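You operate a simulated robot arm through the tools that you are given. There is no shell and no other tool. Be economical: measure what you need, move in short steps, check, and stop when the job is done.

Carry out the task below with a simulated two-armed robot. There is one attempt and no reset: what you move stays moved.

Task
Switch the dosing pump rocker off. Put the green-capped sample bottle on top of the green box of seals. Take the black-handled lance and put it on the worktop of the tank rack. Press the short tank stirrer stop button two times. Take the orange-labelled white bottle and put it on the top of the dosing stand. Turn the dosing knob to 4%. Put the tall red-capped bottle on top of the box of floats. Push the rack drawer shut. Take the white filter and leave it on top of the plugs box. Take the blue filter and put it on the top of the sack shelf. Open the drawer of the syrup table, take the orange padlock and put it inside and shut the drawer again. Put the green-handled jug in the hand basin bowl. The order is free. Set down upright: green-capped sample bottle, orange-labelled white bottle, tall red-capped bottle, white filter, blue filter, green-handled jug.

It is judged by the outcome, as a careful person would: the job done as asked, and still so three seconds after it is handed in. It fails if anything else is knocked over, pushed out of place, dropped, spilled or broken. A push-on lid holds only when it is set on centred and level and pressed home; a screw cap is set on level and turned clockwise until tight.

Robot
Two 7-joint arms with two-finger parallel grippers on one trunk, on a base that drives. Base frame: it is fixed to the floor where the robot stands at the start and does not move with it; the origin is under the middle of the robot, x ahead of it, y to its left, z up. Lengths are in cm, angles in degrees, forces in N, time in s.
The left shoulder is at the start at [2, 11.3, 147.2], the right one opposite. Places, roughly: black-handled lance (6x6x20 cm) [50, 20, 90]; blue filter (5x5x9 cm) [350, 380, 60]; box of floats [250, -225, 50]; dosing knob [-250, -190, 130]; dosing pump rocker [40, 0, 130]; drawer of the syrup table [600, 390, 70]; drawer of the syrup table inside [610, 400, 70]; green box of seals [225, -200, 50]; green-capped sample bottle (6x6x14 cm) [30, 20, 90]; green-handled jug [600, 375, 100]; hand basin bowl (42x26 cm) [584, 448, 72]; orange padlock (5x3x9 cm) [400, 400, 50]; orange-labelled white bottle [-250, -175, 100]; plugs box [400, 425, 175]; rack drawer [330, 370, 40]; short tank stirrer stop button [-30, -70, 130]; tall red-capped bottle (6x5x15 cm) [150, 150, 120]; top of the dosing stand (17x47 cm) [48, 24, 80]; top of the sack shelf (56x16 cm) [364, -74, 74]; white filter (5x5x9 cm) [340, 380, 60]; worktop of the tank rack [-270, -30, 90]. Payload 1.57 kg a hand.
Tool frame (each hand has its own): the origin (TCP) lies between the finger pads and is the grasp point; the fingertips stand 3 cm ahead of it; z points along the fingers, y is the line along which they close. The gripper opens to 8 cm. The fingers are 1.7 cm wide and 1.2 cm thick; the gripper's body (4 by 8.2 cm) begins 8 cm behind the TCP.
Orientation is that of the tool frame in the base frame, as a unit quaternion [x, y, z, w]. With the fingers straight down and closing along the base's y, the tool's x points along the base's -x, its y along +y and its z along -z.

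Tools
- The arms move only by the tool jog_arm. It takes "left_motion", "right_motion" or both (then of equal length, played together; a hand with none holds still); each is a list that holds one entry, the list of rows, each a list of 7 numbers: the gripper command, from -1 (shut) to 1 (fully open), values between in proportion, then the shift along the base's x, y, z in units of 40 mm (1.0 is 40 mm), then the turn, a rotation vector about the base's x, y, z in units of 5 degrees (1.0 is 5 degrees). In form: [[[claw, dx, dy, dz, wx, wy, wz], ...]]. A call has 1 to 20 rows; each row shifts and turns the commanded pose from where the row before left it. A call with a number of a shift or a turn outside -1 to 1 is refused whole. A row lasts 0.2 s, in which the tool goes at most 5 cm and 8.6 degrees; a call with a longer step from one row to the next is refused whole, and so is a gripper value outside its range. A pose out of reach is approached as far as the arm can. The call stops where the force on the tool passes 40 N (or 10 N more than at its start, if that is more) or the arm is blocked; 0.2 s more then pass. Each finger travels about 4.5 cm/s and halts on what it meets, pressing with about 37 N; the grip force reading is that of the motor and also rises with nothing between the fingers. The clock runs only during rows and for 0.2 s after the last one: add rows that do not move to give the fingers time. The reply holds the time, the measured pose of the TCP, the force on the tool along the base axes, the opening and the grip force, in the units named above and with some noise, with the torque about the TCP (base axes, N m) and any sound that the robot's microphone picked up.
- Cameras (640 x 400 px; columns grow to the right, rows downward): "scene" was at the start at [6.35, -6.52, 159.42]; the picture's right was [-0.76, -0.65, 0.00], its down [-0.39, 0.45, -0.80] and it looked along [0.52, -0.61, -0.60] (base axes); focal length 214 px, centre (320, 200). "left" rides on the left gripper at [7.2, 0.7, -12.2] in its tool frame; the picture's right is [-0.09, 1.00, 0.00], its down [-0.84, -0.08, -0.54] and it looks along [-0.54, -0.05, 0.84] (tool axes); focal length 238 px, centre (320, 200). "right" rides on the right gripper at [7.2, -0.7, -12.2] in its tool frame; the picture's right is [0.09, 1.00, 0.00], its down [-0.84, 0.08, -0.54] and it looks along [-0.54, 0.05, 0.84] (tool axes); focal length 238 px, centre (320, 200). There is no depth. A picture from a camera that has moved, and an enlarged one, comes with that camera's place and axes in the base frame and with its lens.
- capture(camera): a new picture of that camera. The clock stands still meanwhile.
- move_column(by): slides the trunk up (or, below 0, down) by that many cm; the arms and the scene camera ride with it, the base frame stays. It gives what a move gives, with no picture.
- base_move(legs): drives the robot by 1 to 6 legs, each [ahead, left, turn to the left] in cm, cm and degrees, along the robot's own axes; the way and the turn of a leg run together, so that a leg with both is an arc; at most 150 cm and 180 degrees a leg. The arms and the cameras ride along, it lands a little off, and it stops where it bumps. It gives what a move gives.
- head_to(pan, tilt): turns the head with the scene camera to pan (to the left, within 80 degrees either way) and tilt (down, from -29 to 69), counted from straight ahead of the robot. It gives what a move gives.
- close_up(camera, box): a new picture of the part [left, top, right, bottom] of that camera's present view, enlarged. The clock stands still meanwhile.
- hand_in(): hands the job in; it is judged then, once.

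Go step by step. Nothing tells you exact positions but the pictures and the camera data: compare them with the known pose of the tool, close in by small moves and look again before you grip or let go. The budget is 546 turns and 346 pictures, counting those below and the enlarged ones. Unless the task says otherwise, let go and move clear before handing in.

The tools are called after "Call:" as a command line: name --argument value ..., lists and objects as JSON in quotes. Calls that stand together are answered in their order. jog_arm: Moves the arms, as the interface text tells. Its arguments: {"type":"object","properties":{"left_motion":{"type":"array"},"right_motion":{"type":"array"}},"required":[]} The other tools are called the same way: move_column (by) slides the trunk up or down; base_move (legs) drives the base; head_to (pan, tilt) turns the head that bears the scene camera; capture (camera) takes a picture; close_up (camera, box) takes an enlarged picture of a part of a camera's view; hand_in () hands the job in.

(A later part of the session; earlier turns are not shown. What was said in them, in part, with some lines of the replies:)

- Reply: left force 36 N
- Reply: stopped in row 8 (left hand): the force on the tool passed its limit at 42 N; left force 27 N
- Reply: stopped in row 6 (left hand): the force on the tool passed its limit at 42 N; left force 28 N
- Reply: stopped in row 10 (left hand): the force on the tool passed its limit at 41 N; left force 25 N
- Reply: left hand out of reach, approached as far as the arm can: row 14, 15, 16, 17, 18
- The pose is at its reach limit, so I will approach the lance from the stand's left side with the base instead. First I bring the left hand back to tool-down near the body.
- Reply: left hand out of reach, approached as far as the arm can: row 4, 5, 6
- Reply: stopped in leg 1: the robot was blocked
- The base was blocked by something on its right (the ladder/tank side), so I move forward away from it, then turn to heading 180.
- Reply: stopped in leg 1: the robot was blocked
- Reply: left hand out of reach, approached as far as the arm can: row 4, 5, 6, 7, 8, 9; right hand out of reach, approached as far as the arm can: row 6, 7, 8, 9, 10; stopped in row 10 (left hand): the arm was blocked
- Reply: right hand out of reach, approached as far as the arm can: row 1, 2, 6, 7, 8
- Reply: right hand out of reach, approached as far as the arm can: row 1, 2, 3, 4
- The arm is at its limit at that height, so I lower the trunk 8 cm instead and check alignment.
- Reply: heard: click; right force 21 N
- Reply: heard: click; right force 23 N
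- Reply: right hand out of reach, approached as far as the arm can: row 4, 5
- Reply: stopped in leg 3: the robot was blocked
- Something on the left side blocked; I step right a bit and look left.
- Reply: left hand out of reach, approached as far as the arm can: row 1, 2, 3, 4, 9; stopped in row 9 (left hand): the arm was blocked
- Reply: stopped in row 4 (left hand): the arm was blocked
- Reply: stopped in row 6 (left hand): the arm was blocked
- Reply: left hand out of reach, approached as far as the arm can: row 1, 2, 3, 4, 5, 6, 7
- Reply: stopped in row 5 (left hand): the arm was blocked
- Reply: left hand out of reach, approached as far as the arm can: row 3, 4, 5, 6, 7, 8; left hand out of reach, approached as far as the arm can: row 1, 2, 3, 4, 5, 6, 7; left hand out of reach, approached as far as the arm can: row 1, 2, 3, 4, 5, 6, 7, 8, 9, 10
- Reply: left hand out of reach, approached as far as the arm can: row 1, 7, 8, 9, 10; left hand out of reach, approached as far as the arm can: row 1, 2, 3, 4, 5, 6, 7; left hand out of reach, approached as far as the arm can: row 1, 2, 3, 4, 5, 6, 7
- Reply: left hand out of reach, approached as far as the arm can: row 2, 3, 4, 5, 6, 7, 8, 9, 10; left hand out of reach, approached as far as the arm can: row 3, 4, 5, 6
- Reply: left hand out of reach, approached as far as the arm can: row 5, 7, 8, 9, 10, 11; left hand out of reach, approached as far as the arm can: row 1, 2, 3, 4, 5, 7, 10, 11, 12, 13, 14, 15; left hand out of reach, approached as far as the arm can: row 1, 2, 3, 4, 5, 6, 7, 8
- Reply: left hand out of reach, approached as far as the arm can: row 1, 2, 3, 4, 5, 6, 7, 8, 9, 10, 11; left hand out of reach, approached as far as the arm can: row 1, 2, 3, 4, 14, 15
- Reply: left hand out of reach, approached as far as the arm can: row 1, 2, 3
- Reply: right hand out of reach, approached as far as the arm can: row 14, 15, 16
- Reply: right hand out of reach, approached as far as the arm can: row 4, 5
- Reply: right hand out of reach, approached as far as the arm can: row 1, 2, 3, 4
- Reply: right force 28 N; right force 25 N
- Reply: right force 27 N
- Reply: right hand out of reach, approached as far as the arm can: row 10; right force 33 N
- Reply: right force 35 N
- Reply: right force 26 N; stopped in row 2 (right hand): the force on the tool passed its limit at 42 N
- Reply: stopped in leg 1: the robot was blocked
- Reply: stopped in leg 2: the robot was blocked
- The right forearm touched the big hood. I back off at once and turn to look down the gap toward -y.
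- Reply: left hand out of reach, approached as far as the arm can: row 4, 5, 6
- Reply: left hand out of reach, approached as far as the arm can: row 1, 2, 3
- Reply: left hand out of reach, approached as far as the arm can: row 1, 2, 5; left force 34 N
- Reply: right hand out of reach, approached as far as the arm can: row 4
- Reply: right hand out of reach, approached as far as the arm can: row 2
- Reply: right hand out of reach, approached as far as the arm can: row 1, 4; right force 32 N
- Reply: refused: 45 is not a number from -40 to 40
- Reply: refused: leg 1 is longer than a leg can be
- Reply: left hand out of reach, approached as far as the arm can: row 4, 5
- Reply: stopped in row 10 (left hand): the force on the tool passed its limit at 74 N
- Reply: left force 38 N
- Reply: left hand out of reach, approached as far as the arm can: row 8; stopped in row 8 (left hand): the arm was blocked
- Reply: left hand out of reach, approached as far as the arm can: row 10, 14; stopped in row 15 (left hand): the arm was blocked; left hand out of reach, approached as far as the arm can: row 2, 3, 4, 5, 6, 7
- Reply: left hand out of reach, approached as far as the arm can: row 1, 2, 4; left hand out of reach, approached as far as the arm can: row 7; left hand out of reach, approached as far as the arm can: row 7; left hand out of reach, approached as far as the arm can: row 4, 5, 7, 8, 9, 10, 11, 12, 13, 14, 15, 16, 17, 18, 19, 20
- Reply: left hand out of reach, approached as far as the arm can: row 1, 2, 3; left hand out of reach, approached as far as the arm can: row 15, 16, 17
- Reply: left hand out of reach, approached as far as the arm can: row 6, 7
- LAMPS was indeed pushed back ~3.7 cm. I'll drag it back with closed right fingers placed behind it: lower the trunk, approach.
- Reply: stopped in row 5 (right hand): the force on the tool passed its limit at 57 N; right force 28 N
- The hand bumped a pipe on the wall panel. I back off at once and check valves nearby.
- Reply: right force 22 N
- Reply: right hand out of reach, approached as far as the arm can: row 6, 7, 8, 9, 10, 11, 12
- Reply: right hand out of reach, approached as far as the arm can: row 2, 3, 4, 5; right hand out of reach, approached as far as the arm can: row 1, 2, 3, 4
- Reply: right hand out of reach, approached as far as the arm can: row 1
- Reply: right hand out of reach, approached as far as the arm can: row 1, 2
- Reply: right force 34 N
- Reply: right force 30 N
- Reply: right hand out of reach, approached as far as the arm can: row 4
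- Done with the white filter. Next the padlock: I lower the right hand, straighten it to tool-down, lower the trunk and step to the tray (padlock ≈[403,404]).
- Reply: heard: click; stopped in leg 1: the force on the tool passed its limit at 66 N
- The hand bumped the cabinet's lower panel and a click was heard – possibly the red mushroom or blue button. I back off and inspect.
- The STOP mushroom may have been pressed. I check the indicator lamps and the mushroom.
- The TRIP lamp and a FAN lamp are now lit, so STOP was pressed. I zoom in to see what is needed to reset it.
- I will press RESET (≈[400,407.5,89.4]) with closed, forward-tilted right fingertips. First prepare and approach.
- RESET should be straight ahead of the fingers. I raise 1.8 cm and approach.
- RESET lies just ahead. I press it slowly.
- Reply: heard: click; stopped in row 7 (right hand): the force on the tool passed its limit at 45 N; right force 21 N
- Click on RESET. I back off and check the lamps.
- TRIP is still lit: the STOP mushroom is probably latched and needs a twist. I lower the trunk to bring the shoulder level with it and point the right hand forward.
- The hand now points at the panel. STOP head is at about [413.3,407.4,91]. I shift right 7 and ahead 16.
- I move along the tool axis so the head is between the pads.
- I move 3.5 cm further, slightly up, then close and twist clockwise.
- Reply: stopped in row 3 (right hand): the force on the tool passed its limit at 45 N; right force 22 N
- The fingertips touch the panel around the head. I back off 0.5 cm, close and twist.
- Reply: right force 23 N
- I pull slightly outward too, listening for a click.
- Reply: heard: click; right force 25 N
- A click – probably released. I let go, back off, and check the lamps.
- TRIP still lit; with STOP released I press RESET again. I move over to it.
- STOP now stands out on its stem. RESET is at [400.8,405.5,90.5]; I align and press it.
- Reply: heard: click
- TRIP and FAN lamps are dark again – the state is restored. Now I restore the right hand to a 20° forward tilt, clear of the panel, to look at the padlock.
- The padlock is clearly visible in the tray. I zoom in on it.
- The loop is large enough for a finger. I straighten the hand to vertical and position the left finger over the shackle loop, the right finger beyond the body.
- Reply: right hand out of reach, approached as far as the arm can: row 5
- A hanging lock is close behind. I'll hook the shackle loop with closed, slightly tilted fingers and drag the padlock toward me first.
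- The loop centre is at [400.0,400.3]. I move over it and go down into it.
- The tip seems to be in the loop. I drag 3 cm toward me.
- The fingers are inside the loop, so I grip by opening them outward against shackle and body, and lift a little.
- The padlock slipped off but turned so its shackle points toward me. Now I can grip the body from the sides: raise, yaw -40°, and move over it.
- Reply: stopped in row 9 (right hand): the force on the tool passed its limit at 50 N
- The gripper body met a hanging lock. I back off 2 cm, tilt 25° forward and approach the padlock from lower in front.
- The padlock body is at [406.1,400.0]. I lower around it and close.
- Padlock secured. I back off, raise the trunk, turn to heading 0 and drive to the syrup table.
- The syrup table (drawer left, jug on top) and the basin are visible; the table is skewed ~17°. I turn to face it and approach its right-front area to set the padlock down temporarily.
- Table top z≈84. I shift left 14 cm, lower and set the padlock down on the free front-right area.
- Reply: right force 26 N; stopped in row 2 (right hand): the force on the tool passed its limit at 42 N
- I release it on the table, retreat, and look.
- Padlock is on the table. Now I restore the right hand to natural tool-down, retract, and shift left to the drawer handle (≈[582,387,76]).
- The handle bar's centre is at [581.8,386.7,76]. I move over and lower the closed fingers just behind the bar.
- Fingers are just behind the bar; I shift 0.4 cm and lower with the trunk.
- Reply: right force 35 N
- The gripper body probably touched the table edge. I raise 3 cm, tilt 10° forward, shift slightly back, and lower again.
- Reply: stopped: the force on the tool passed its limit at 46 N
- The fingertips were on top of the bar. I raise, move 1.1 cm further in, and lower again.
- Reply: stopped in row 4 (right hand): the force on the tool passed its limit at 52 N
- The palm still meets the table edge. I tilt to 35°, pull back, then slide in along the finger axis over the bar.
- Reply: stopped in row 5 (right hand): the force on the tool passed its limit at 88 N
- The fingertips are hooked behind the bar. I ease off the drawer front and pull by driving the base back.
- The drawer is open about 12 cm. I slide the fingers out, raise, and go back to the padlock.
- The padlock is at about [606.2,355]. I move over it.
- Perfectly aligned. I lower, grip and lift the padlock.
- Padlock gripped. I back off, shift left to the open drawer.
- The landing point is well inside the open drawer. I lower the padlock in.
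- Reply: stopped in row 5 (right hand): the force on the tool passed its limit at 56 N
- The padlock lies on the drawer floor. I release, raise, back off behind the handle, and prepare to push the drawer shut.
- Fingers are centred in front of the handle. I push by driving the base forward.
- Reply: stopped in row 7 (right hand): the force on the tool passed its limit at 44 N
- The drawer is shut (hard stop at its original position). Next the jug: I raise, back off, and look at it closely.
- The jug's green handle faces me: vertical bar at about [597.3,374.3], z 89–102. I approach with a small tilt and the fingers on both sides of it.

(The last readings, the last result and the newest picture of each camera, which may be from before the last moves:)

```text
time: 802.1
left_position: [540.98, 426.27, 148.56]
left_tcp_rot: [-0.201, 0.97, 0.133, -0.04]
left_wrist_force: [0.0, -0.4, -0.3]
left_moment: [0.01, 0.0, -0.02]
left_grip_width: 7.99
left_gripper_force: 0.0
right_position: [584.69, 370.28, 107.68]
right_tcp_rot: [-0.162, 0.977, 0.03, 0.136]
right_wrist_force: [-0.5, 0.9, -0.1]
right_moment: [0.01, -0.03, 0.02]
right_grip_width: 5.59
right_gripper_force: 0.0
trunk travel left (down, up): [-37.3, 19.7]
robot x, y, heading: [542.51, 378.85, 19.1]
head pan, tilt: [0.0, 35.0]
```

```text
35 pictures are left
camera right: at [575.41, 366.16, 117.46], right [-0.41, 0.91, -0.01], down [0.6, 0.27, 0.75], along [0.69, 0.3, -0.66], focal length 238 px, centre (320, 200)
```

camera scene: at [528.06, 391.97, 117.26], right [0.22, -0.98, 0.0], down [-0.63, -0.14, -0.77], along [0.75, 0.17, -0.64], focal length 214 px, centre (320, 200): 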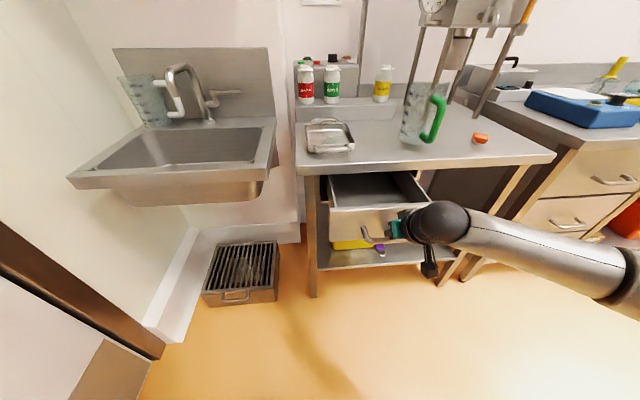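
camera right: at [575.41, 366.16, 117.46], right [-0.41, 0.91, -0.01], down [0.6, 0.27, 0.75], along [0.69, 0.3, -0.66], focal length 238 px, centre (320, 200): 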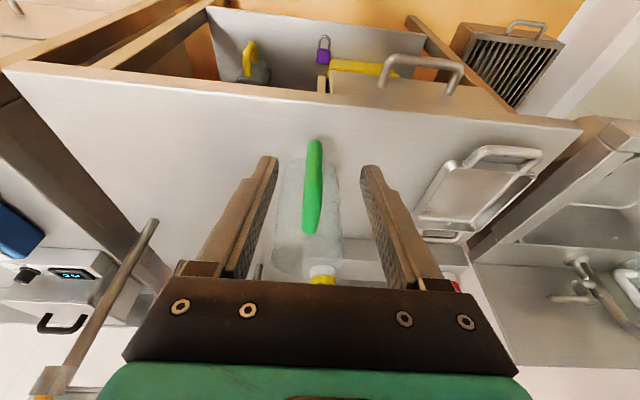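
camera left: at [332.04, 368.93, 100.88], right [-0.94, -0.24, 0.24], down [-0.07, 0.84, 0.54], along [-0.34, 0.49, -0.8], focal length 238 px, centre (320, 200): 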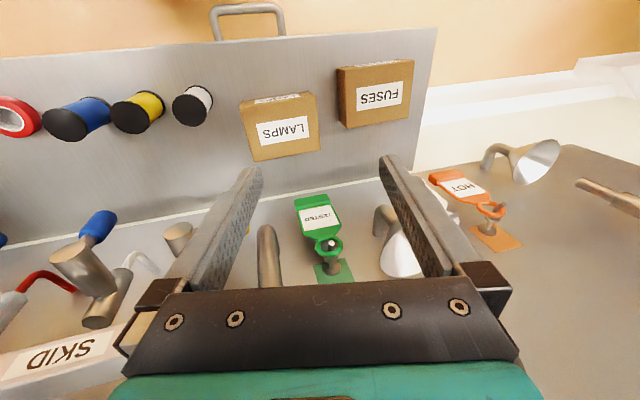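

The handle is centred between the fingers. I advance 13 cm above it and lower to grip height.

Call:
jog_arm --right_motion '[[[0.4, 0.75, 0.24, 0, 0, 0, 0], [0.4, 0.75, 0.25, 0, 0, 0, 0], [0.4, 0.75, 0.26, 0, 0, 0, 0], [0.4, 0.75, 0.26, 0, 0, 0, 0], [0.4, 0, 0, -0.5, 0, 0, 0], [0.4, 0, 0, -0.5, 0, 0, 0], [0.4, 0, 0, -0.5, 0, 0, 0], [0.4, 0, 0, -0.5, 0, 0, 0], [0.4, 0, 0, 0, 0, 0, 0]]]'

Call:
capture --camera "right"

```text
time: 804.1
left_position: [540.98, 426.17, 148.58]
left_tcp_rot: [-0.201, 0.97, 0.132, -0.04]
left_wrist_force: [0.0, -1.1, -1.0]
left_moment: [0.01, 0.01, 0.02]
left_grip_width: 8.01
left_gripper_force: 0.0
right_position: [596.82, 374.34, 99.61]
right_tcp_rot: [-0.161, 0.977, 0.029, 0.136]
right_wrist_force: [-0.2, 0.2, -0.2]
right_moment: [0.0, 0.01, -0.02]
right_grip_width: 5.61
right_gripper_force: 0.1
trunk travel left (down, up): [-37.3, 19.7]
robot x, y, heading: [542.18, 379.16, 18.8]
head pan, tilt: [0.0, 35.0]
```

```text
34 pictures are left
camera right: at [587.5, 370.29, 109.43], right [-0.41, 0.91, -0.01], down [0.6, 0.27, 0.75], along [0.69, 0.3, -0.66], focal length 238 px, centre (320, 200)
```

right: 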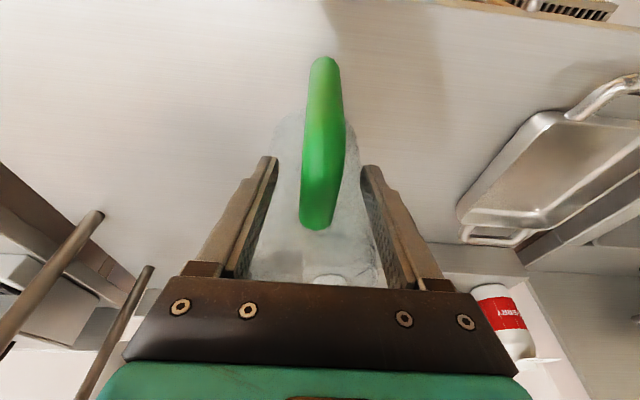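

The handle's vertical bar is nearer to me, at about [592.7,372.9]. I move back 4.3 cm onto it, lower a little and grip.

Call:
jog_arm --right_motion '[[[0.4, 0, 0, 0.3, 0, 0, 0], [0.4, -0.5, -0.17, 0, 0, 0, 0], [0.4, -0.52, -0.18, 0, 0, 0, 0], [0.4, 0, 0, -0.5, 0, 0, 0], [0.4, 0, 0, -0.5, 0, 0, 0], [0.4, 0, 0, 0, 0, 0, 0]]]'

Call:
capture --camera "right"

```text
time: 805.5
left_position: [540.92, 426.09, 148.46]
left_tcp_rot: [-0.201, 0.97, 0.132, -0.04]
left_wrist_force: [-0.3, -0.2, -0.4]
left_moment: [0.01, -0.02, 0.01]
left_grip_width: 8.0
left_gripper_force: 0.0
right_position: [592.61, 373.0, 96.66]
right_tcp_rot: [-0.161, 0.977, 0.03, 0.136]
right_wrist_force: [0.4, -0.3, 0.1]
right_moment: [0.0, -0.01, -0.02]
right_grip_width: 5.6
right_gripper_force: 0.0
trunk travel left (down, up): [-37.3, 19.7]
robot x, y, heading: [542.5, 379.25, 18.8]
head pan, tilt: [0.0, 35.0]
```

```text
33 pictures are left
camera right: at [583.3, 368.86, 106.56], right [-0.41, 0.91, -0.01], down [0.6, 0.27, 0.75], along [0.69, 0.3, -0.66], focal length 238 px, centre (320, 200)
```

right: 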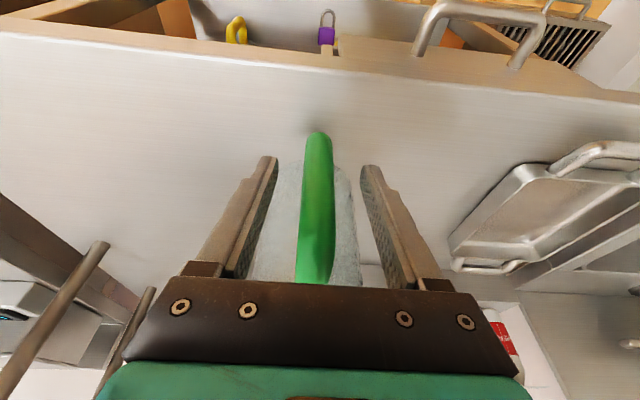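

I grip the handle and lift slightly to check how the jug hangs.

Call:
jog_arm --right_motion '[[[-1, 0, 0, 0, 0, 0, 0], [-1, 0, 0, 0, 0, 0, 0], [-1, 0, 0, 0, 0, 0, 0], [-1, 0, 0, 0, 0, 0, 0], [-1, 0, 0, 0, 0, 0, 0], [-1, 0, 0, 0.2, 0, 0, 0], [-1, 0, 0, 0.3, 0, 0, 0], [-1, 0, 0, 0.3, 0, 0, 0], [-1, 0, 0, 0, 0, 0, 0]]]'

Call:
close_up --camera "scene" --box '[220, 120, 460, 300]'

```text
time: 807.5
left_position: [541.13, 426.06, 148.47]
left_tcp_rot: [-0.201, 0.97, 0.132, -0.039]
left_wrist_force: [0.0, -0.2, 0.9]
left_moment: [0.03, -0.02, -0.02]
left_grip_width: 8.0
left_gripper_force: 0.1
right_position: [592.64, 373.14, 100.25]
right_tcp_rot: [-0.163, 0.977, 0.032, 0.137]
right_wrist_force: [-0.6, -0.1, -1.4]
right_moment: [-0.02, 0.14, -0.01]
right_grip_width: 2.11
right_gripper_force: 34.7
trunk travel left (down, up): [-37.3, 19.7]
robot x, y, heading: [542.9, 379.43, 18.7]
head pan, tilt: [0.0, 35.0]
```

```text
2.22 times, centred on (340, 210) of scene
camera zoom: at [551.45, 382.35, 144.51], right [0.32, -0.95, 0.0], down [-0.54, -0.19, -0.82], along [0.77, 0.27, -0.57], focal length 477 px, centre (276, 178)
```

zoom: 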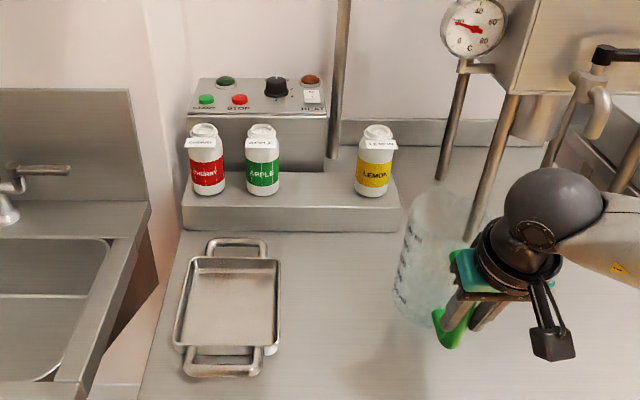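

The light jug hangs upright (≈2.5 N). I raise it, back off, turn to heading 60 and look at the basin.

Call:
move_column --by 12

Call:
base_move --legs '[[-25, 0, 0], [0, 0, 41], [12, 0, 0]]'

Call:
capture --camera "scene"

```text
time: 809.0
left_position: [540.96, 426.09, 160.65]
left_tcp_rot: [-0.201, 0.97, 0.132, -0.04]
left_wrist_force: [-0.3, 1.2, 0.6]
left_moment: [-0.04, -0.02, -0.03]
left_grip_width: 8.0
left_gripper_force: 0.0
right_position: [592.61, 373.13, 112.2]
right_tcp_rot: [-0.162, 0.977, 0.03, 0.134]
right_wrist_force: [-0.1, 0.2, -1.6]
right_moment: [-0.05, 0.15, 0.0]
right_grip_width: 2.13
right_gripper_force: 33.8
trunk travel left (down, up): [-49.3, 7.7]
robot x, y, heading: [542.57, 379.42, 18.6]
head pan, tilt: [0.0, 35.0]
```

```text
time: 813.5
left_position: [493.14, 415.85, 160.57]
left_tcp_rot: [-0.526, 0.839, 0.11, -0.084]
left_wrist_force: [0.1, 0.0, -0.3]
left_moment: [0.01, 0.01, -0.01]
left_grip_width: 8.02
left_gripper_force: 0.1
right_position: [566.84, 409.3, 112.14]
right_tcp_rot: [-0.492, 0.86, 0.075, 0.116]
right_wrist_force: [-0.5, -0.2, -1.0]
right_moment: [-0.11, 0.09, -0.02]
right_grip_width: 2.1
right_gripper_force: 34.5
trunk travel left (down, up): [-49.3, 7.7]
robot x, y, heading: [525.0, 381.36, 59.7]
head pan, tilt: [0.0, 35.0]
```

```text
31 pictures are left
camera scene: at [529.61, 389.8, 156.51], right [0.86, -0.5, 0.0], down [-0.29, -0.5, -0.82], along [0.41, 0.71, -0.57], focal length 214 px, centre (320, 200)
```

scene: 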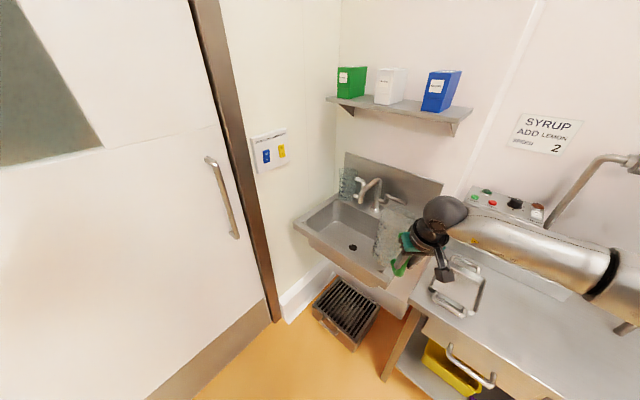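

The bowl's drain is at about [583.5,448.7]. I zoom to see the spout and bowl.

Call:
close_up --camera "scene" --box '[280, 140, 460, 300]'

```text
2.50 times, centred on (370, 220) of scene
camera zoom: at [529.61, 389.8, 156.51], right [0.86, -0.5, 0.0], down [-0.29, -0.5, -0.82], along [0.41, 0.71, -0.57], focal length 536 px, centre (195, 150)
```

zoom: 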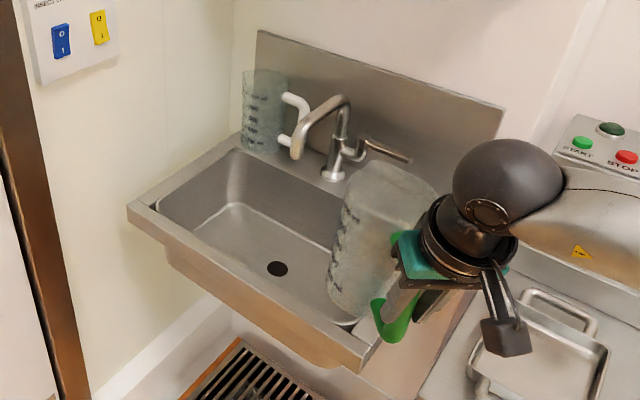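

The spout ends left of centre, so the right part of the bowl is free. I drive 25 cm ahead so the jug is over it, and check.

Call:
base_move --legs '[[24.8, -0.9, 0]]'

Call:
close_up --camera "scene" --box '[240, 130, 480, 340]'

```text
time: 815.4
left_position: [506.13, 436.88, 160.57]
left_tcp_rot: [-0.529, 0.837, 0.108, -0.084]
left_wrist_force: [0.2, 0.3, -0.4]
left_moment: [-0.03, 0.02, 0.0]
left_grip_width: 7.99
left_gripper_force: 0.1
right_position: [580.02, 430.97, 112.15]
right_tcp_rot: [-0.494, 0.858, 0.076, 0.116]
right_wrist_force: [-0.4, 0.5, -2.1]
right_moment: [-0.13, 0.07, -0.01]
right_grip_width: 2.11
right_gripper_force: 34.3
trunk travel left (down, up): [-49.3, 7.7]
robot x, y, heading: [538.3, 402.27, 60.2]
head pan, tilt: [0.0, 35.0]
```

```text
1.90 times, centred on (360, 235) of scene
camera zoom: at [542.87, 411.06, 156.51], right [0.87, -0.5, 0.0], down [-0.29, -0.5, -0.82], along [0.41, 0.71, -0.57], focal length 408 px, centre (244, 133)
```

zoom: 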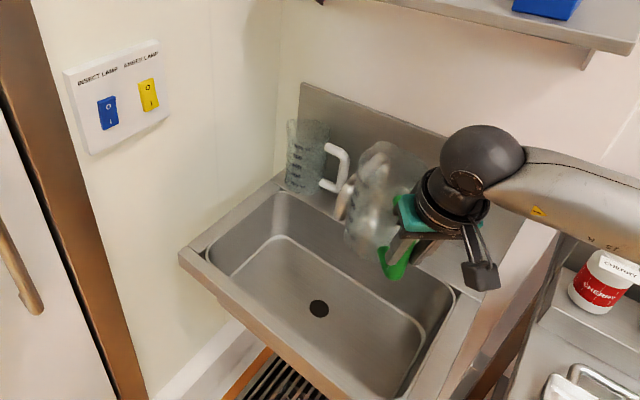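

Projected straight down, the jug lands in the right-centre part of the bowl. I lower it.

Call:
move_column --by -26

Call:
close_up --camera "scene" --box '[240, 110, 480, 320]'

```text
time: 818.0
left_position: [506.07, 436.82, 134.52]
left_tcp_rot: [-0.53, 0.837, 0.109, -0.083]
left_wrist_force: [0.6, 0.4, -0.1]
left_moment: [-0.02, -0.01, 0.02]
left_grip_width: 8.0
left_gripper_force: 0.0
right_position: [579.88, 430.8, 86.14]
right_tcp_rot: [-0.495, 0.858, 0.076, 0.116]
right_wrist_force: [0.1, -0.2, -1.6]
right_moment: [-0.13, 0.09, 0.01]
right_grip_width: 2.1
right_gripper_force: 34.0
trunk travel left (down, up): [-23.3, 33.7]
robot x, y, heading: [538.51, 402.57, 60.3]
head pan, tilt: [0.0, 35.0]
```

```text
1.90 times, centred on (360, 215) of scene
camera zoom: at [542.83, 410.99, 130.52], right [0.87, -0.5, 0.0], down [-0.29, -0.5, -0.82], along [0.41, 0.71, -0.57], focal length 408 px, centre (244, 171)
```

zoom: 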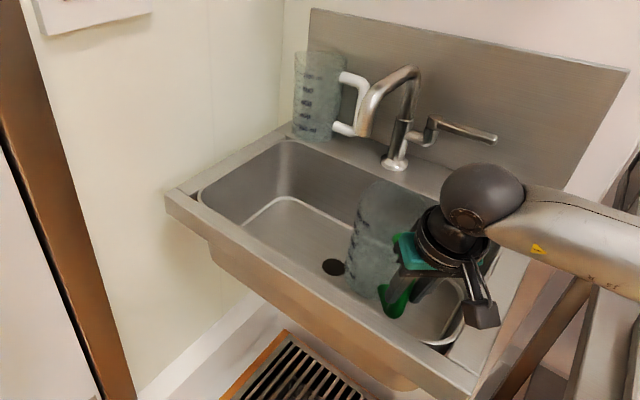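

The jug is inside the bowl. I lower to contact.

Call:
jog_arm --right_motion '[[[-1, 0, 0, -0.25, 0, 0, 0], [-1, 0, 0, -0.2, 0, 0, 0], [-1, 0, 0, -0.1, 0, 0, 0], [-1, 0, 0, -0.1, 0, 0, 0], [-1, 0, 0, -0.1, 0, 0, 0], [-1, 0, 0, -0.08, 0, 0, 0], [-1, 0, 0, -0.08, 0, 0, 0], [-1, 0, 0, -0.08, 0, 0, 0], [-1, 0, 0, 0, 0, 0, 0]]]'

Call:
close_up --camera "scene" --box '[240, 110, 480, 320]'

```text
time: 820.0
left_position: [505.98, 436.78, 134.53]
left_tcp_rot: [-0.529, 0.837, 0.109, -0.083]
left_wrist_force: [0.2, -0.4, -0.1]
left_moment: [-0.01, -0.03, 0.03]
left_grip_width: 8.0
left_gripper_force: 0.1
right_position: [579.94, 431.0, 82.46]
right_tcp_rot: [-0.495, 0.857, 0.079, 0.119]
right_wrist_force: [-4.0, -0.7, 15.2]
right_moment: [0.65, -0.74, 0.09]
right_grip_width: 2.1
right_gripper_force: 34.2
trunk travel left (down, up): [-23.3, 33.7]
robot x, y, heading: [538.45, 402.23, 60.0]
head pan, tilt: [0.0, 35.0]
```

```text
1.90 times, centred on (360, 215) of scene
camera zoom: at [542.67, 410.9, 130.54], right [0.87, -0.5, 0.0], down [-0.28, -0.5, -0.82], along [0.41, 0.71, -0.57], focal length 408 px, centre (244, 171)
```

zoom: 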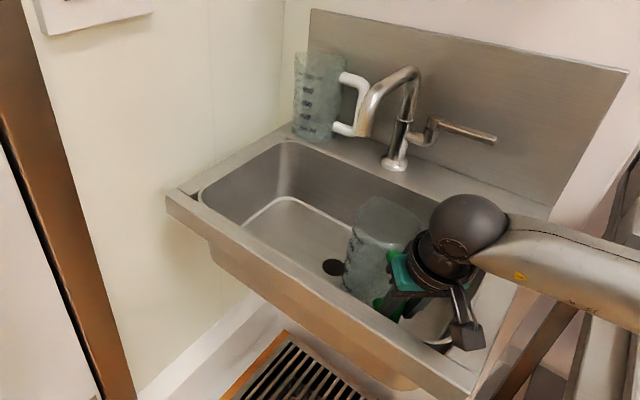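

Contact on the bowl floor. I release and retreat upward.

Call:
jog_arm --right_motion '[[[-1, 0, 0, 0.05, 0, 0, 0], [-0.2, 0, 0, 0, 0, 0, 0], [0.1, 0, 0, 0, 0, 0, 0], [0.3, 0, 0, 0, 0, 0, 0], [0.3, 0, 0, 0, 0, 0, 0], [0.3, -0.06, -0.1, 0.45, 0, 0, 0], [0.3, -0.06, -0.1, 0.45, 0, 0, 0], [0.3, -0.06, -0.1, 0.5, 0, 0, 0], [0.3, -0.06, -0.1, 0.5, 0, 0, 0]]]'

Call:
move_column --by 18

Call:
close_up --camera "scene" --box '[240, 110, 480, 320]'

```text
time: 822.0
left_position: [506.07, 436.81, 134.6]
left_tcp_rot: [-0.529, 0.837, 0.11, -0.083]
left_wrist_force: [-0.4, 0.3, -0.4]
left_moment: [-0.04, -0.03, -0.03]
left_grip_width: 7.98
left_gripper_force: 0.1
right_position: [578.89, 429.03, 90.04]
right_tcp_rot: [-0.495, 0.858, 0.076, 0.116]
right_wrist_force: [0.2, -0.6, 0.5]
right_moment: [0.01, 0.03, 0.0]
right_grip_width: 5.19
right_gripper_force: 0.1
trunk travel left (down, up): [-23.3, 33.7]
robot x, y, heading: [538.28, 402.24, 60.1]
head pan, tilt: [0.0, 35.0]
```

```text
time: 824.0
left_position: [506.15, 436.78, 152.6]
left_tcp_rot: [-0.529, 0.837, 0.11, -0.083]
left_wrist_force: [-1.2, 0.3, -0.2]
left_moment: [0.0, 0.02, 0.03]
left_grip_width: 7.99
left_gripper_force: 0.0
right_position: [578.94, 429.0, 107.91]
right_tcp_rot: [-0.495, 0.858, 0.076, 0.116]
right_wrist_force: [0.2, -0.4, 0.3]
right_moment: [-0.01, 0.0, 0.0]
right_grip_width: 5.19
right_gripper_force: 0.0
trunk travel left (down, up): [-41.3, 15.7]
robot x, y, heading: [538.31, 402.38, 60.3]
head pan, tilt: [0.0, 35.0]
```

```text
1.90 times, centred on (360, 215) of scene
camera zoom: at [542.83, 411.0, 148.5], right [0.87, -0.5, 0.0], down [-0.29, -0.5, -0.82], along [0.41, 0.71, -0.57], focal length 408 px, centre (244, 171)
```

zoom: 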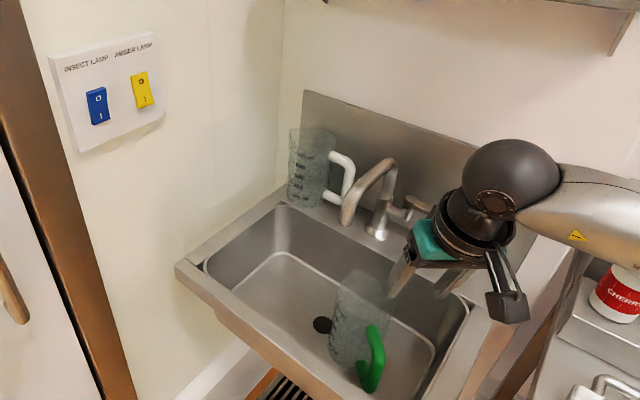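

The jug stands upright in the bowl. Last: the blue filter. I drive back to the bench.

Call:
base_move --legs '[[-28, 0, 0], [0, 0, 47.2], [-25, 85, 0], [-8, 80, 0]]'

Call:
head_to --pan 0 --tilt 40

Call:
capture --camera "scene"

```text
time: 836.4
left_position: [328.06, 295.14, 152.52]
left_tcp_rot: [0.823, -0.55, -0.066, 0.121]
left_wrist_force: [0.3, -0.3, 0.0]
left_moment: [-0.01, -0.03, -0.02]
left_grip_width: 8.0
left_gripper_force: 0.1
right_position: [382.74, 343.88, 107.84]
right_tcp_rot: [0.8, -0.583, -0.116, -0.075]
right_wrist_force: [-0.2, -0.2, -0.5]
right_moment: [-0.02, 0.0, -0.02]
right_grip_width: 5.19
right_gripper_force: 0.1
trunk travel left (down, up): [-41.3, 15.7]
robot x, y, heading: [374.88, 295.21, 108.1]
head pan, tilt: [0.0, 35.0]
```

```text
time: 837.1
left_position: [328.17, 295.1, 152.6]
left_tcp_rot: [0.823, -0.551, -0.067, 0.121]
left_wrist_force: [0.0, 0.1, 0.0]
left_moment: [0.0, -0.01, 0.03]
left_grip_width: 8.0
left_gripper_force: 0.0
right_position: [382.76, 343.91, 107.94]
right_tcp_rot: [0.801, -0.583, -0.116, -0.075]
right_wrist_force: [-0.2, -1.2, 0.1]
right_moment: [0.0, 0.02, -0.01]
right_grip_width: 5.2
right_gripper_force: 0.1
trunk travel left (down, up): [-41.3, 15.7]
robot x, y, heading: [375.31, 295.58, 108.1]
head pan, tilt: [0.0, 40.0]
```

```text
25 pictures are left
camera scene: at [371.94, 304.89, 147.76], right [0.95, 0.31, 0.0], down [0.2, -0.61, -0.77], along [-0.24, 0.73, -0.64], focal length 214 px, centre (320, 200)
```

scene: 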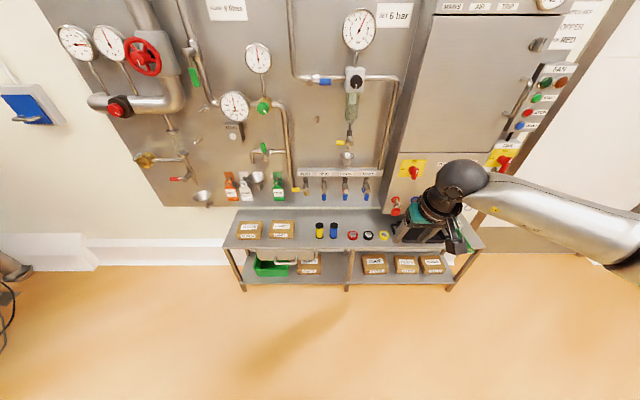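

Blue filter at about [354,385.6]. I straighten the hand, lower the trunk and approach.

Call:
jog_arm --right_motion '[[[0.6, 0, 0, 0.1, -0.95, -0.31, 0], [0.6, 0, 0, 0.1, -0.95, -0.31, 0], [0.6, 0, 0, 0.1, -0.95, -0.31, 0], [0.6, 0, 0, 0, 0, 0, 0]]]'

Call:
move_column --by -38

Call:
base_move --legs '[[40, 14, 0]]'

Call:
capture --camera "right"

```text
time: 838.1
left_position: [328.14, 295.07, 152.59]
left_tcp_rot: [0.823, -0.55, -0.067, 0.121]
left_wrist_force: [1.3, 0.2, 0.0]
left_moment: [0.0, -0.02, -0.03]
left_grip_width: 7.99
left_gripper_force: 0.2
right_position: [382.66, 343.9, 109.21]
right_tcp_rot: [0.808, -0.589, -0.011, 0.001]
right_wrist_force: [-0.2, 0.3, 0.1]
right_moment: [0.0, 0.02, -0.02]
right_grip_width: 6.39
right_gripper_force: 0.0
trunk travel left (down, up): [-41.3, 15.7]
robot x, y, heading: [375.39, 295.66, 108.0]
head pan, tilt: [0.0, 40.0]
```

```text
time: 841.8
left_position: [328.15, 294.98, 114.6]
left_tcp_rot: [0.823, -0.551, -0.066, 0.12]
left_wrist_force: [-0.7, -1.0, -0.2]
left_moment: [0.0, 0.0, -0.01]
left_grip_width: 8.02
left_gripper_force: 0.1
right_position: [382.71, 343.9, 71.16]
right_tcp_rot: [0.807, -0.59, -0.011, 0.001]
right_wrist_force: [-0.3, -0.2, -0.5]
right_moment: [-0.01, -0.02, 0.05]
right_grip_width: 6.41
right_gripper_force: 0.0
trunk travel left (down, up): [-3.3, 53.7]
robot x, y, heading: [375.05, 295.78, 108.0]
head pan, tilt: [0.0, 40.0]
```

```text
time: 844.3
left_position: [303.21, 328.69, 114.64]
left_tcp_rot: [0.823, -0.552, -0.067, 0.121]
left_wrist_force: [-0.5, 0.9, -0.2]
left_moment: [0.03, 0.0, 0.0]
left_grip_width: 7.99
left_gripper_force: 0.1
right_position: [358.01, 377.19, 71.26]
right_tcp_rot: [0.806, -0.592, -0.011, 0.001]
right_wrist_force: [-0.2, -0.4, 0.2]
right_moment: [0.01, -0.01, 0.01]
right_grip_width: 6.38
right_gripper_force: 0.0
trunk travel left (down, up): [-3.3, 53.7]
robot x, y, heading: [350.21, 329.06, 107.5]
head pan, tilt: [0.0, 40.0]
```

```text
24 pictures are left
camera right: at [361.14, 370.38, 83.27], right [-0.92, -0.39, 0.01], down [-0.31, 0.77, 0.56], along [-0.22, 0.51, -0.83], focal length 238 px, centre (320, 200)
```

right: 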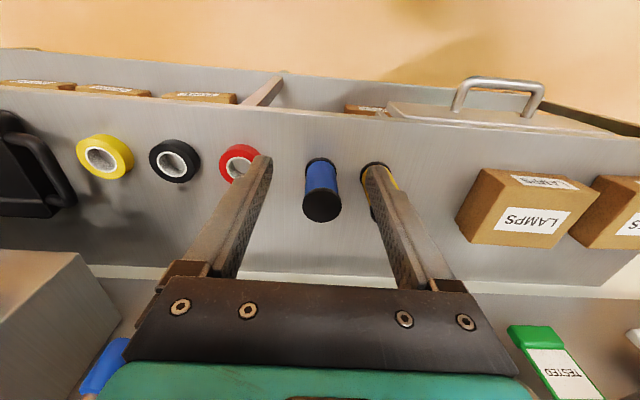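

I move above the blue filter and lower around it.

Call:
jog_arm --right_motion '[[[0.6, -0.27, 0.62, 0, 0, 0, 0], [0.6, -0.27, 0.62, 0, 0, 0, 0], [0.6, -0.26, 0.61, 0, 0, 0, 0], [0.6, 0, 0, -0.3, 0, 0, 0], [0.6, 0, 0, 0, 0, 0, 0]]]'

Call:
capture --camera "right"

```text
time: 845.5
left_position: [303.2, 328.71, 114.64]
left_tcp_rot: [0.822, -0.552, -0.067, 0.121]
left_wrist_force: [-0.3, 0.2, -0.2]
left_moment: [-0.02, -0.02, 0.01]
left_grip_width: 7.98
left_gripper_force: 0.1
right_position: [354.92, 384.41, 70.09]
right_tcp_rot: [0.806, -0.592, -0.011, 0.0]
right_wrist_force: [1.0, 0.2, -0.4]
right_moment: [0.03, -0.02, -0.01]
right_grip_width: 6.39
right_gripper_force: 0.0
trunk travel left (down, up): [-3.3, 53.7]
robot x, y, heading: [350.22, 329.19, 107.8]
head pan, tilt: [0.0, 40.0]
```

```text
23 pictures are left
camera right: at [358.09, 377.48, 82.14], right [-0.92, -0.39, 0.01], down [-0.31, 0.77, 0.56], along [-0.22, 0.51, -0.83], focal length 238 px, centre (320, 200)
```

right: 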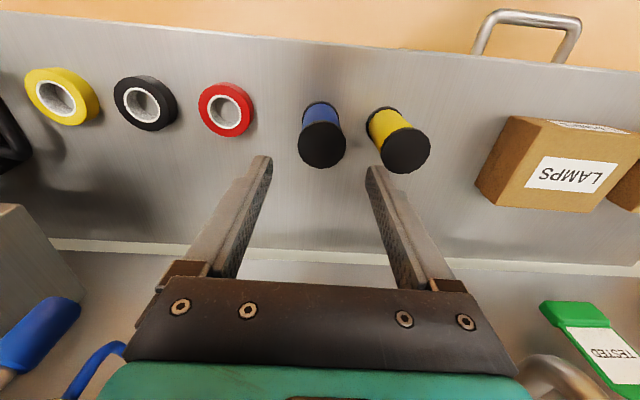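

Call:
jog_arm --right_motion '[[[0.5, -0.03, 0.05, -0.6, 0, 0, 0], [0.5, 0, 0, -0.6, 0, 0, 0], [0.5, 0, 0, -0.6, 0, 0, 0], [0.5, 0, 0, -0.6, 0, 0, 0], [0.5, 0, 0, -0.6, 0, 0, 0], [0.5, 0, 0, -0.2, 0, 0, 0], [-1, 0, 0, 0, 0, 0, 0], [-1, 0, 0, 0, 0, 0, 0], [-1, 0, 0, 0, 0, 0, 0], [-1, 0, 0, 0, 0, 0, 0], [-1, 0, 0, 0.4, 0, 0, 0], [-1, 0, 0, 0.6, 0, 0, 0], [-1, 0, 0, 0.6, 0, 0, 0], [-1, 0.05, -0.15, 0.6, 0, 0, 0], [-1, 0.1, -0.3, 0.6, 0, 0, 0]]]'

Call:
capture --camera "right"

```text
time: 848.7
left_position: [303.18, 328.63, 114.53]
left_tcp_rot: [0.822, -0.552, -0.067, 0.12]
left_wrist_force: [0.7, -0.1, 0.5]
left_moment: [-0.01, -0.04, 0.0]
left_grip_width: 8.01
left_gripper_force: 0.0
right_position: [355.28, 382.85, 68.43]
right_tcp_rot: [0.806, -0.592, -0.011, 0.0]
right_wrist_force: [-0.9, 0.6, -0.3]
right_moment: [-0.02, 0.0, 0.0]
right_grip_width: 4.49
right_gripper_force: 37.2
trunk travel left (down, up): [-3.3, 53.7]
robot x, y, heading: [350.2, 329.03, 108.1]
head pan, tilt: [0.0, 40.0]
```

```text
22 pictures are left
camera right: at [358.34, 375.93, 80.51], right [-0.92, -0.39, 0.01], down [-0.31, 0.77, 0.56], along [-0.22, 0.51, -0.83], focal length 238 px, centre (320, 200)
```

right: 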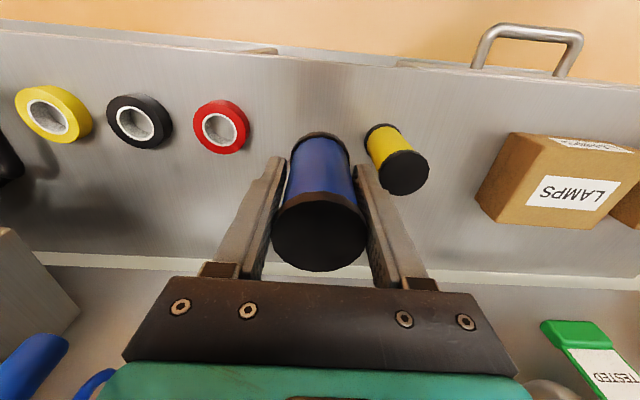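

Blue filter held. I raise, turn and drive to the sack shelf at about [365,-73], z≈74.

Call:
base_move --legs '[[-36, 0, 0]]'

Call:
move_column --by 38

Call:
base_move --legs '[[0, 0, 88], [-35, 110, 0], [37, 130, 0], [25, 90, 0]]'

Call:
head_to --pan 0 --tilt 35

Call:
capture --camera "scene"

```text
time: 851.0
left_position: [314.06, 294.35, 114.56]
left_tcp_rot: [0.821, -0.554, -0.067, 0.121]
left_wrist_force: [-0.6, 0.8, -0.2]
left_moment: [0.03, 0.02, -0.03]
left_grip_width: 8.01
left_gripper_force: 0.0
right_position: [366.46, 348.29, 68.49]
right_tcp_rot: [0.805, -0.593, -0.012, 0.001]
right_wrist_force: [0.2, 0.6, -0.7]
right_moment: [0.01, 0.02, 0.02]
right_grip_width: 4.52
right_gripper_force: 37.2
trunk travel left (down, up): [-3.3, 53.7]
robot x, y, heading: [361.29, 294.95, 107.2]
head pan, tilt: [0.0, 40.0]
```

```text
time: 854.7
left_position: [314.05, 294.39, 152.48]
left_tcp_rot: [0.821, -0.554, -0.067, 0.12]
left_wrist_force: [-0.1, -0.2, -0.4]
left_moment: [0.04, 0.0, -0.01]
left_grip_width: 7.99
left_gripper_force: 0.1
right_position: [366.36, 348.37, 106.34]
right_tcp_rot: [0.805, -0.593, -0.011, 0.001]
right_wrist_force: [0.1, 0.0, -1.0]
right_moment: [-0.03, 0.02, -0.01]
right_grip_width: 4.5
right_gripper_force: 36.9
trunk travel left (down, up): [-41.3, 15.7]
robot x, y, heading: [361.34, 294.73, 107.6]
head pan, tilt: [0.0, 40.0]
```

```text
time: 875.2
left_position: [421.54, -79.9, 152.6]
left_tcp_rot: [0.976, 0.171, 0.035, 0.134]
left_wrist_force: [1.0, -0.3, 0.2]
left_moment: [-0.02, -0.01, -0.02]
left_grip_width: 8.02
left_gripper_force: 0.2
right_position: [369.48, -25.83, 106.34]
right_tcp_rot: [0.991, 0.131, -0.007, 0.009]
right_wrist_force: [-0.2, 0.1, 0.4]
right_moment: [-0.01, 0.01, 0.0]
right_grip_width: 4.47
right_gripper_force: 37.1
trunk travel left (down, up): [-41.3, 15.7]
robot x, y, heading: [422.71, -32.92, -164.7]
head pan, tilt: [0.0, 40.0]
```

```text
time: 875.9
left_position: [421.52, -79.81, 152.67]
left_tcp_rot: [0.976, 0.172, 0.035, 0.133]
left_wrist_force: [-0.1, -0.6, -0.4]
left_moment: [0.01, 0.01, 0.0]
left_grip_width: 8.02
left_gripper_force: 0.1
right_position: [369.48, -25.56, 106.34]
right_tcp_rot: [0.991, 0.131, -0.007, 0.007]
right_wrist_force: [0.4, 0.2, -1.2]
right_moment: [0.01, 0.02, -0.02]
right_grip_width: 4.43
right_gripper_force: 37.0
trunk travel left (down, up): [-41.3, 15.7]
robot x, y, heading: [422.96, -32.44, -164.7]
head pan, tilt: [0.0, 35.0]
```

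```text
21 pictures are left
camera scene: at [413.17, -35.26, 148.51], right [-0.27, 0.96, 0.0], down [0.55, 0.15, -0.82], along [-0.79, -0.22, -0.57], focal length 214 px, centre (320, 200)
```

scene: 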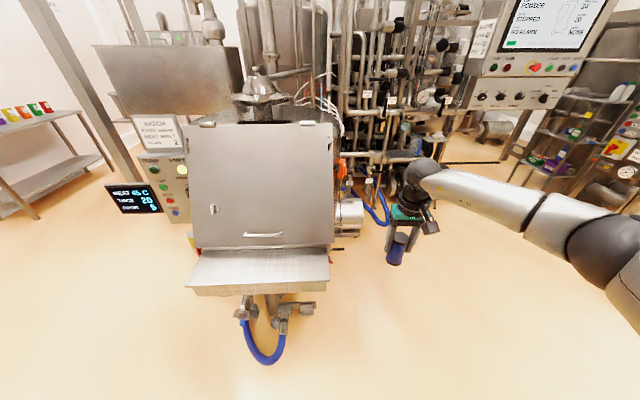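

The shelf (z≈74) is clear; I choose its right half at about [363.5,-58], away from the door handle. I shift left 29.6 and ahead.

Call:
base_move --legs '[[0, 29.6, 0], [9, 0, 0]]'

Call:
move_column --by -14

Call:
capture --camera "right"

Call:
capture --camera "scene"

```text
time: 878.5
left_position: [420.52, -109.81, 152.52]
left_tcp_rot: [0.976, 0.169, 0.035, 0.134]
left_wrist_force: [-0.1, -0.6, -0.3]
left_moment: [0.04, -0.05, 0.04]
left_grip_width: 8.0
left_gripper_force: 0.0
right_position: [368.51, -55.62, 106.32]
right_tcp_rot: [0.991, 0.131, -0.007, 0.008]
right_wrist_force: [-0.2, 0.0, -1.0]
right_moment: [0.04, -0.01, 0.01]
right_grip_width: 4.42
right_gripper_force: 37.0
trunk travel left (down, up): [-41.3, 15.7]
robot x, y, heading: [422.34, -62.75, -164.6]
head pan, tilt: [0.0, 35.0]
```

```text
time: 880.2
left_position: [420.48, -109.82, 138.53]
left_tcp_rot: [0.975, 0.172, 0.035, 0.133]
left_wrist_force: [-0.1, 0.6, -0.5]
left_moment: [-0.01, -0.05, 0.01]
left_grip_width: 8.01
left_gripper_force: 0.0
right_position: [368.52, -55.63, 92.29]
right_tcp_rot: [0.991, 0.132, -0.009, 0.008]
right_wrist_force: [-0.1, 0.0, -1.4]
right_moment: [0.02, -0.03, -0.01]
right_grip_width: 4.45
right_gripper_force: 36.6
trunk travel left (down, up): [-27.3, 29.7]
robot x, y, heading: [421.82, -62.58, -164.9]
head pan, tilt: [0.0, 35.0]
```

```text
20 pictures are left
camera right: at [375.54, -52.95, 104.48], right [0.35, -0.94, 0.01], down [-0.78, -0.28, 0.56], along [-0.52, -0.2, -0.83], focal length 238 px, centre (320, 200)
```

right: 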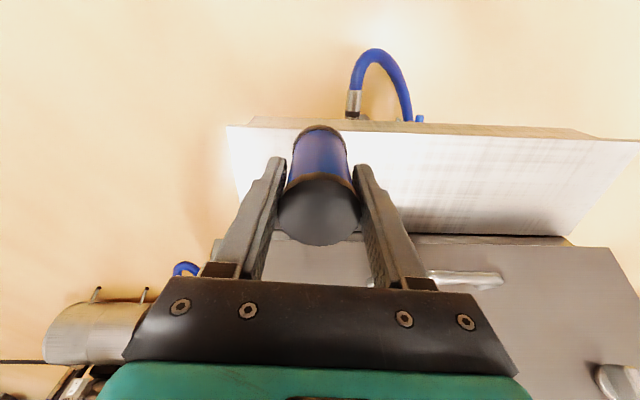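

```text
19 pictures are left
camera scene: at [412.2, -65.27, 134.52], right [-0.26, 0.96, 0.0], down [0.55, 0.15, -0.82], along [-0.79, -0.22, -0.57], focal length 214 px, centre (320, 200)
```

scene: 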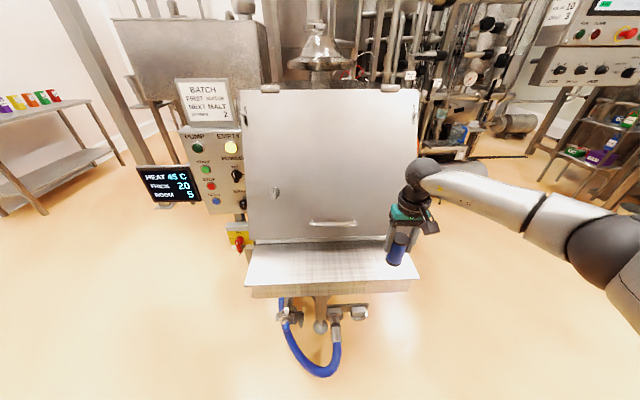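

The filter must go 8 cm further in. I drive ahead 8, left 2 and check.

Call:
base_move --legs '[[8, 2, 0]]'

Call:
move_column --by -7

Call:
capture --camera "right"

Call:
close_up --camera "scene" --box '[230, 120, 470, 310]'

```text
time: 881.3
left_position: [413.33, -113.88, 138.58]
left_tcp_rot: [0.976, 0.171, 0.036, 0.133]
left_wrist_force: [-0.8, 0.6, -0.5]
left_moment: [0.06, -0.02, 0.01]
left_grip_width: 7.98
left_gripper_force: 0.1
right_position: [361.41, -59.54, 92.23]
right_tcp_rot: [0.991, 0.13, -0.007, 0.008]
right_wrist_force: [-0.4, 0.2, -1.0]
right_moment: [0.01, -0.04, 0.01]
right_grip_width: 4.45
right_gripper_force: 36.8
trunk travel left (down, up): [-27.3, 29.7]
robot x, y, heading: [414.98, -66.38, -164.8]
head pan, tilt: [0.0, 35.0]
```

```text
time: 882.4
left_position: [413.49, -113.78, 131.56]
left_tcp_rot: [0.976, 0.171, 0.035, 0.133]
left_wrist_force: [-0.2, 0.0, -0.3]
left_moment: [0.04, 0.01, 0.04]
left_grip_width: 7.97
left_gripper_force: 0.2
right_position: [361.46, -59.61, 85.4]
right_tcp_rot: [0.991, 0.131, -0.007, 0.007]
right_wrist_force: [1.0, -0.5, -0.4]
right_moment: [-0.01, -0.01, 0.02]
right_grip_width: 4.44
right_gripper_force: 37.0
trunk travel left (down, up): [-20.3, 36.7]
robot x, y, heading: [414.87, -66.51, -164.7]
head pan, tilt: [0.0, 35.0]
```

```text
18 pictures are left
camera right: at [368.53, -56.85, 97.47], right [0.35, -0.94, 0.01], down [-0.78, -0.28, 0.56], along [-0.52, -0.2, -0.83], focal length 238 px, centre (320, 200)
```

right: 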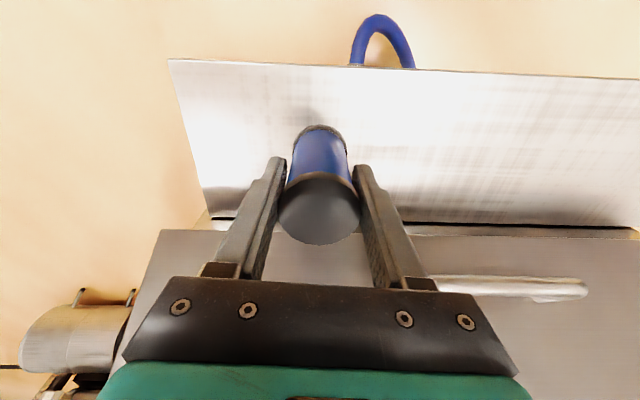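

```text
2.11 times, centred on (350, 215) of scene
camera zoom: at [405.18, -69.22, 127.52], right [-0.26, 0.96, 0.0], down [0.55, 0.15, -0.82], along [-0.79, -0.22, -0.57], focal length 452 px, centre (257, 168)
```

zoom: 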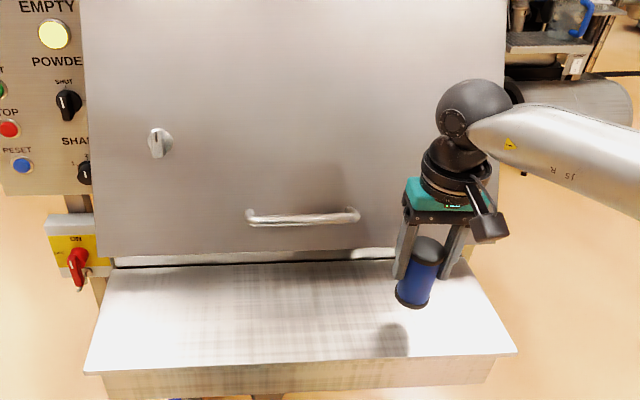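

Well over the shelf. I lower to contact and release.

Call:
move_column --by -3.5

Call:
jog_arm --right_motion '[[[-1, 0, 0, -0.15, 0, 0, 0], [-1, 0, 0, -0.12, 0, 0, 0], [-1, 0, 0, -0.1, 0, 0, 0], [-1, 0, 0, -0.1, 0, 0, 0], [-1, 0, 0, -0.08, 0, 0, 0], [-1, 0, 0, -0.08, 0, 0, 0], [-1, 0, 0, -0.08, 0, 0, 0], [-1, 0, 0, -0.08, 0, 0, 0], [-1, 0, 0, -0.08, 0, 0, 0]]]'

Call:
close_up --camera "scene" --box '[300, 120, 470, 310]'

```text
time: 883.1
left_position: [413.37, -113.77, 128.05]
left_tcp_rot: [0.976, 0.17, 0.035, 0.134]
left_wrist_force: [0.8, 0.5, -0.6]
left_moment: [-0.02, -0.01, -0.01]
left_grip_width: 8.01
left_gripper_force: 0.0
right_position: [361.5, -59.53, 81.86]
right_tcp_rot: [0.991, 0.131, -0.007, 0.008]
right_wrist_force: [0.3, 0.0, -0.2]
right_moment: [0.01, -0.01, -0.04]
right_grip_width: 4.48
right_gripper_force: 36.8
trunk travel left (down, up): [-16.8, 40.2]
robot x, y, heading: [415.04, -66.64, -164.6]
head pan, tilt: [0.0, 35.0]
```

```text
time: 885.1
left_position: [413.71, -113.8, 128.06]
left_tcp_rot: [0.976, 0.17, 0.034, 0.133]
left_wrist_force: [-0.6, 0.2, 0.0]
left_moment: [-0.03, 0.0, 0.01]
left_grip_width: 8.01
left_gripper_force: 0.0
right_position: [361.33, -59.72, 78.8]
right_tcp_rot: [0.991, 0.13, -0.013, 0.009]
right_wrist_force: [2.0, 1.6, 35.6]
right_moment: [0.63, 0.27, -0.05]
right_grip_width: 4.43
right_gripper_force: 37.0
trunk travel left (down, up): [-16.8, 40.2]
robot x, y, heading: [415.09, -66.64, -164.8]
head pan, tilt: [0.0, 35.0]
```

```text
2.11 times, centred on (385, 215) of scene
camera zoom: at [405.47, -69.25, 124.05], right [-0.26, 0.96, 0.0], down [0.55, 0.15, -0.82], along [-0.79, -0.22, -0.57], focal length 452 px, centre (183, 168)
```

zoom: 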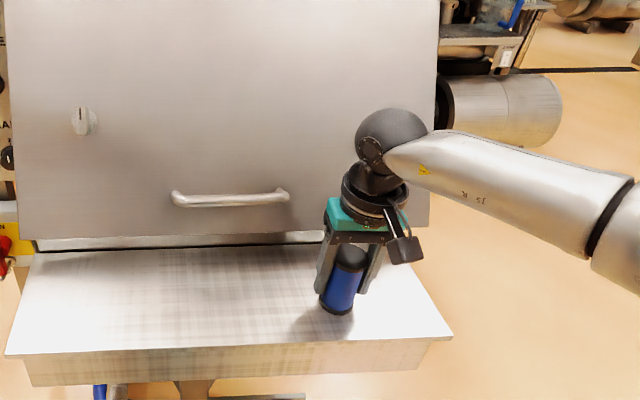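

Contact on the shelf. I ease, release and raise straight up.

Call:
jog_arm --right_motion '[[[-1, 0, 0, 0.06, 0, 0, 0], [-0.2, 0, 0, 0, 0, 0, 0], [0.2, 0, 0, 0, 0, 0, 0], [0.7, 0, 0, 0, 0, 0, 0], [0.7, 0, 0, 0, 0, 0, 0], [0.7, 0, 0, 0.4, 0, 0, 0], [0.7, 0, 0, 0.5, 0, 0, 0], [0.7, 0, 0, 0.5, 0, 0, 0], [0.7, 0, 0, 0.5, 0, 0, 0], [0.7, 0, 0, 0.5, 0, 0, 0]]]'

Call:
base_move --legs '[[-25, 0, 0]]'

Call:
close_up --camera "scene" --box '[220, 120, 460, 310]'

```text
time: 887.4
left_position: [413.48, -113.77, 128.06]
left_tcp_rot: [0.976, 0.171, 0.035, 0.133]
left_wrist_force: [0.6, 0.0, -0.6]
left_moment: [-0.01, 0.02, -0.04]
left_grip_width: 8.01
left_gripper_force: 0.1
right_position: [361.41, -59.39, 88.2]
right_tcp_rot: [0.991, 0.131, -0.008, 0.009]
right_wrist_force: [0.1, -0.4, -0.4]
right_moment: [0.01, -0.01, -0.03]
right_grip_width: 6.8
right_gripper_force: 0.0
trunk travel left (down, up): [-16.8, 40.2]
robot x, y, heading: [414.43, -67.13, -164.7]
head pan, tilt: [0.0, 35.0]
```

```text
time: 889.2
left_position: [438.21, -107.12, 128.09]
left_tcp_rot: [0.975, 0.173, 0.035, 0.133]
left_wrist_force: [1.0, 0.2, 0.0]
left_moment: [0.02, -0.02, 0.01]
left_grip_width: 7.98
left_gripper_force: 0.0
right_position: [385.97, -52.94, 88.16]
right_tcp_rot: [0.991, 0.133, -0.008, 0.008]
right_wrist_force: [0.5, -0.1, -0.3]
right_moment: [0.02, 0.02, -0.02]
right_grip_width: 6.79
right_gripper_force: 0.0
trunk travel left (down, up): [-16.8, 40.2]
robot x, y, heading: [439.57, -60.16, -164.4]
head pan, tilt: [0.0, 35.0]
```

```text
2.11 times, centred on (340, 215) of scene
camera zoom: at [429.73, -62.5, 124.02], right [-0.27, 0.96, 0.0], down [0.55, 0.15, -0.82], along [-0.79, -0.22, -0.57], focal length 452 px, centre (278, 168)
```

zoom: 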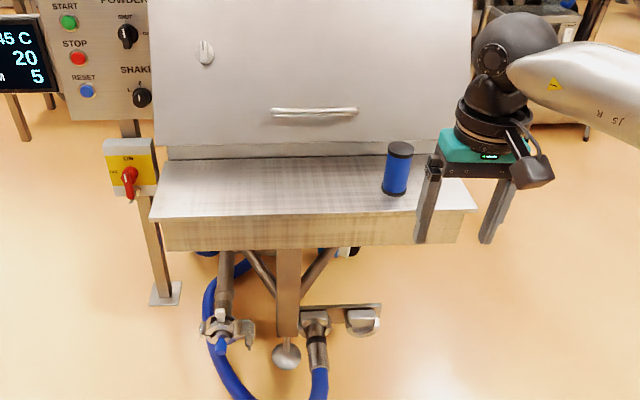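

The blue filter stands upright on the sack shelf, and both hands are clear and empty. All items are done, so I hand in.

Call:
hand_in

```text
The job is handed in.
```

I carried out all twelve items and handed the job in; there are five things to know about how it went:

- **Dosing pump rocker:** I judged it off by eye, because its O side now sits pressed in. No click was heard and the pump display stayed lit.
- **STOP on the cabinet under the plugs box:** I bumped it by accident, which lit the TRIP lamp and a FAN lamp. I released STOP and pressed RESET, and both lamps went dark again.
- **LAMPS box on the bench:** I pushed it back about 3–4 cm by accident, then dragged it back into line with the FUSES box.
- **Other bumps:** The arms and base touched a pipe on the wall panel, a hanging lock, the big hood and the stirrer isolator box. The base was also blocked once by something behind it. I saw nothing displaced, but I did not check what was behind the base.
- **Lance:** It lies on the tank rack worktop with its white tube still attached to the dosing pump.
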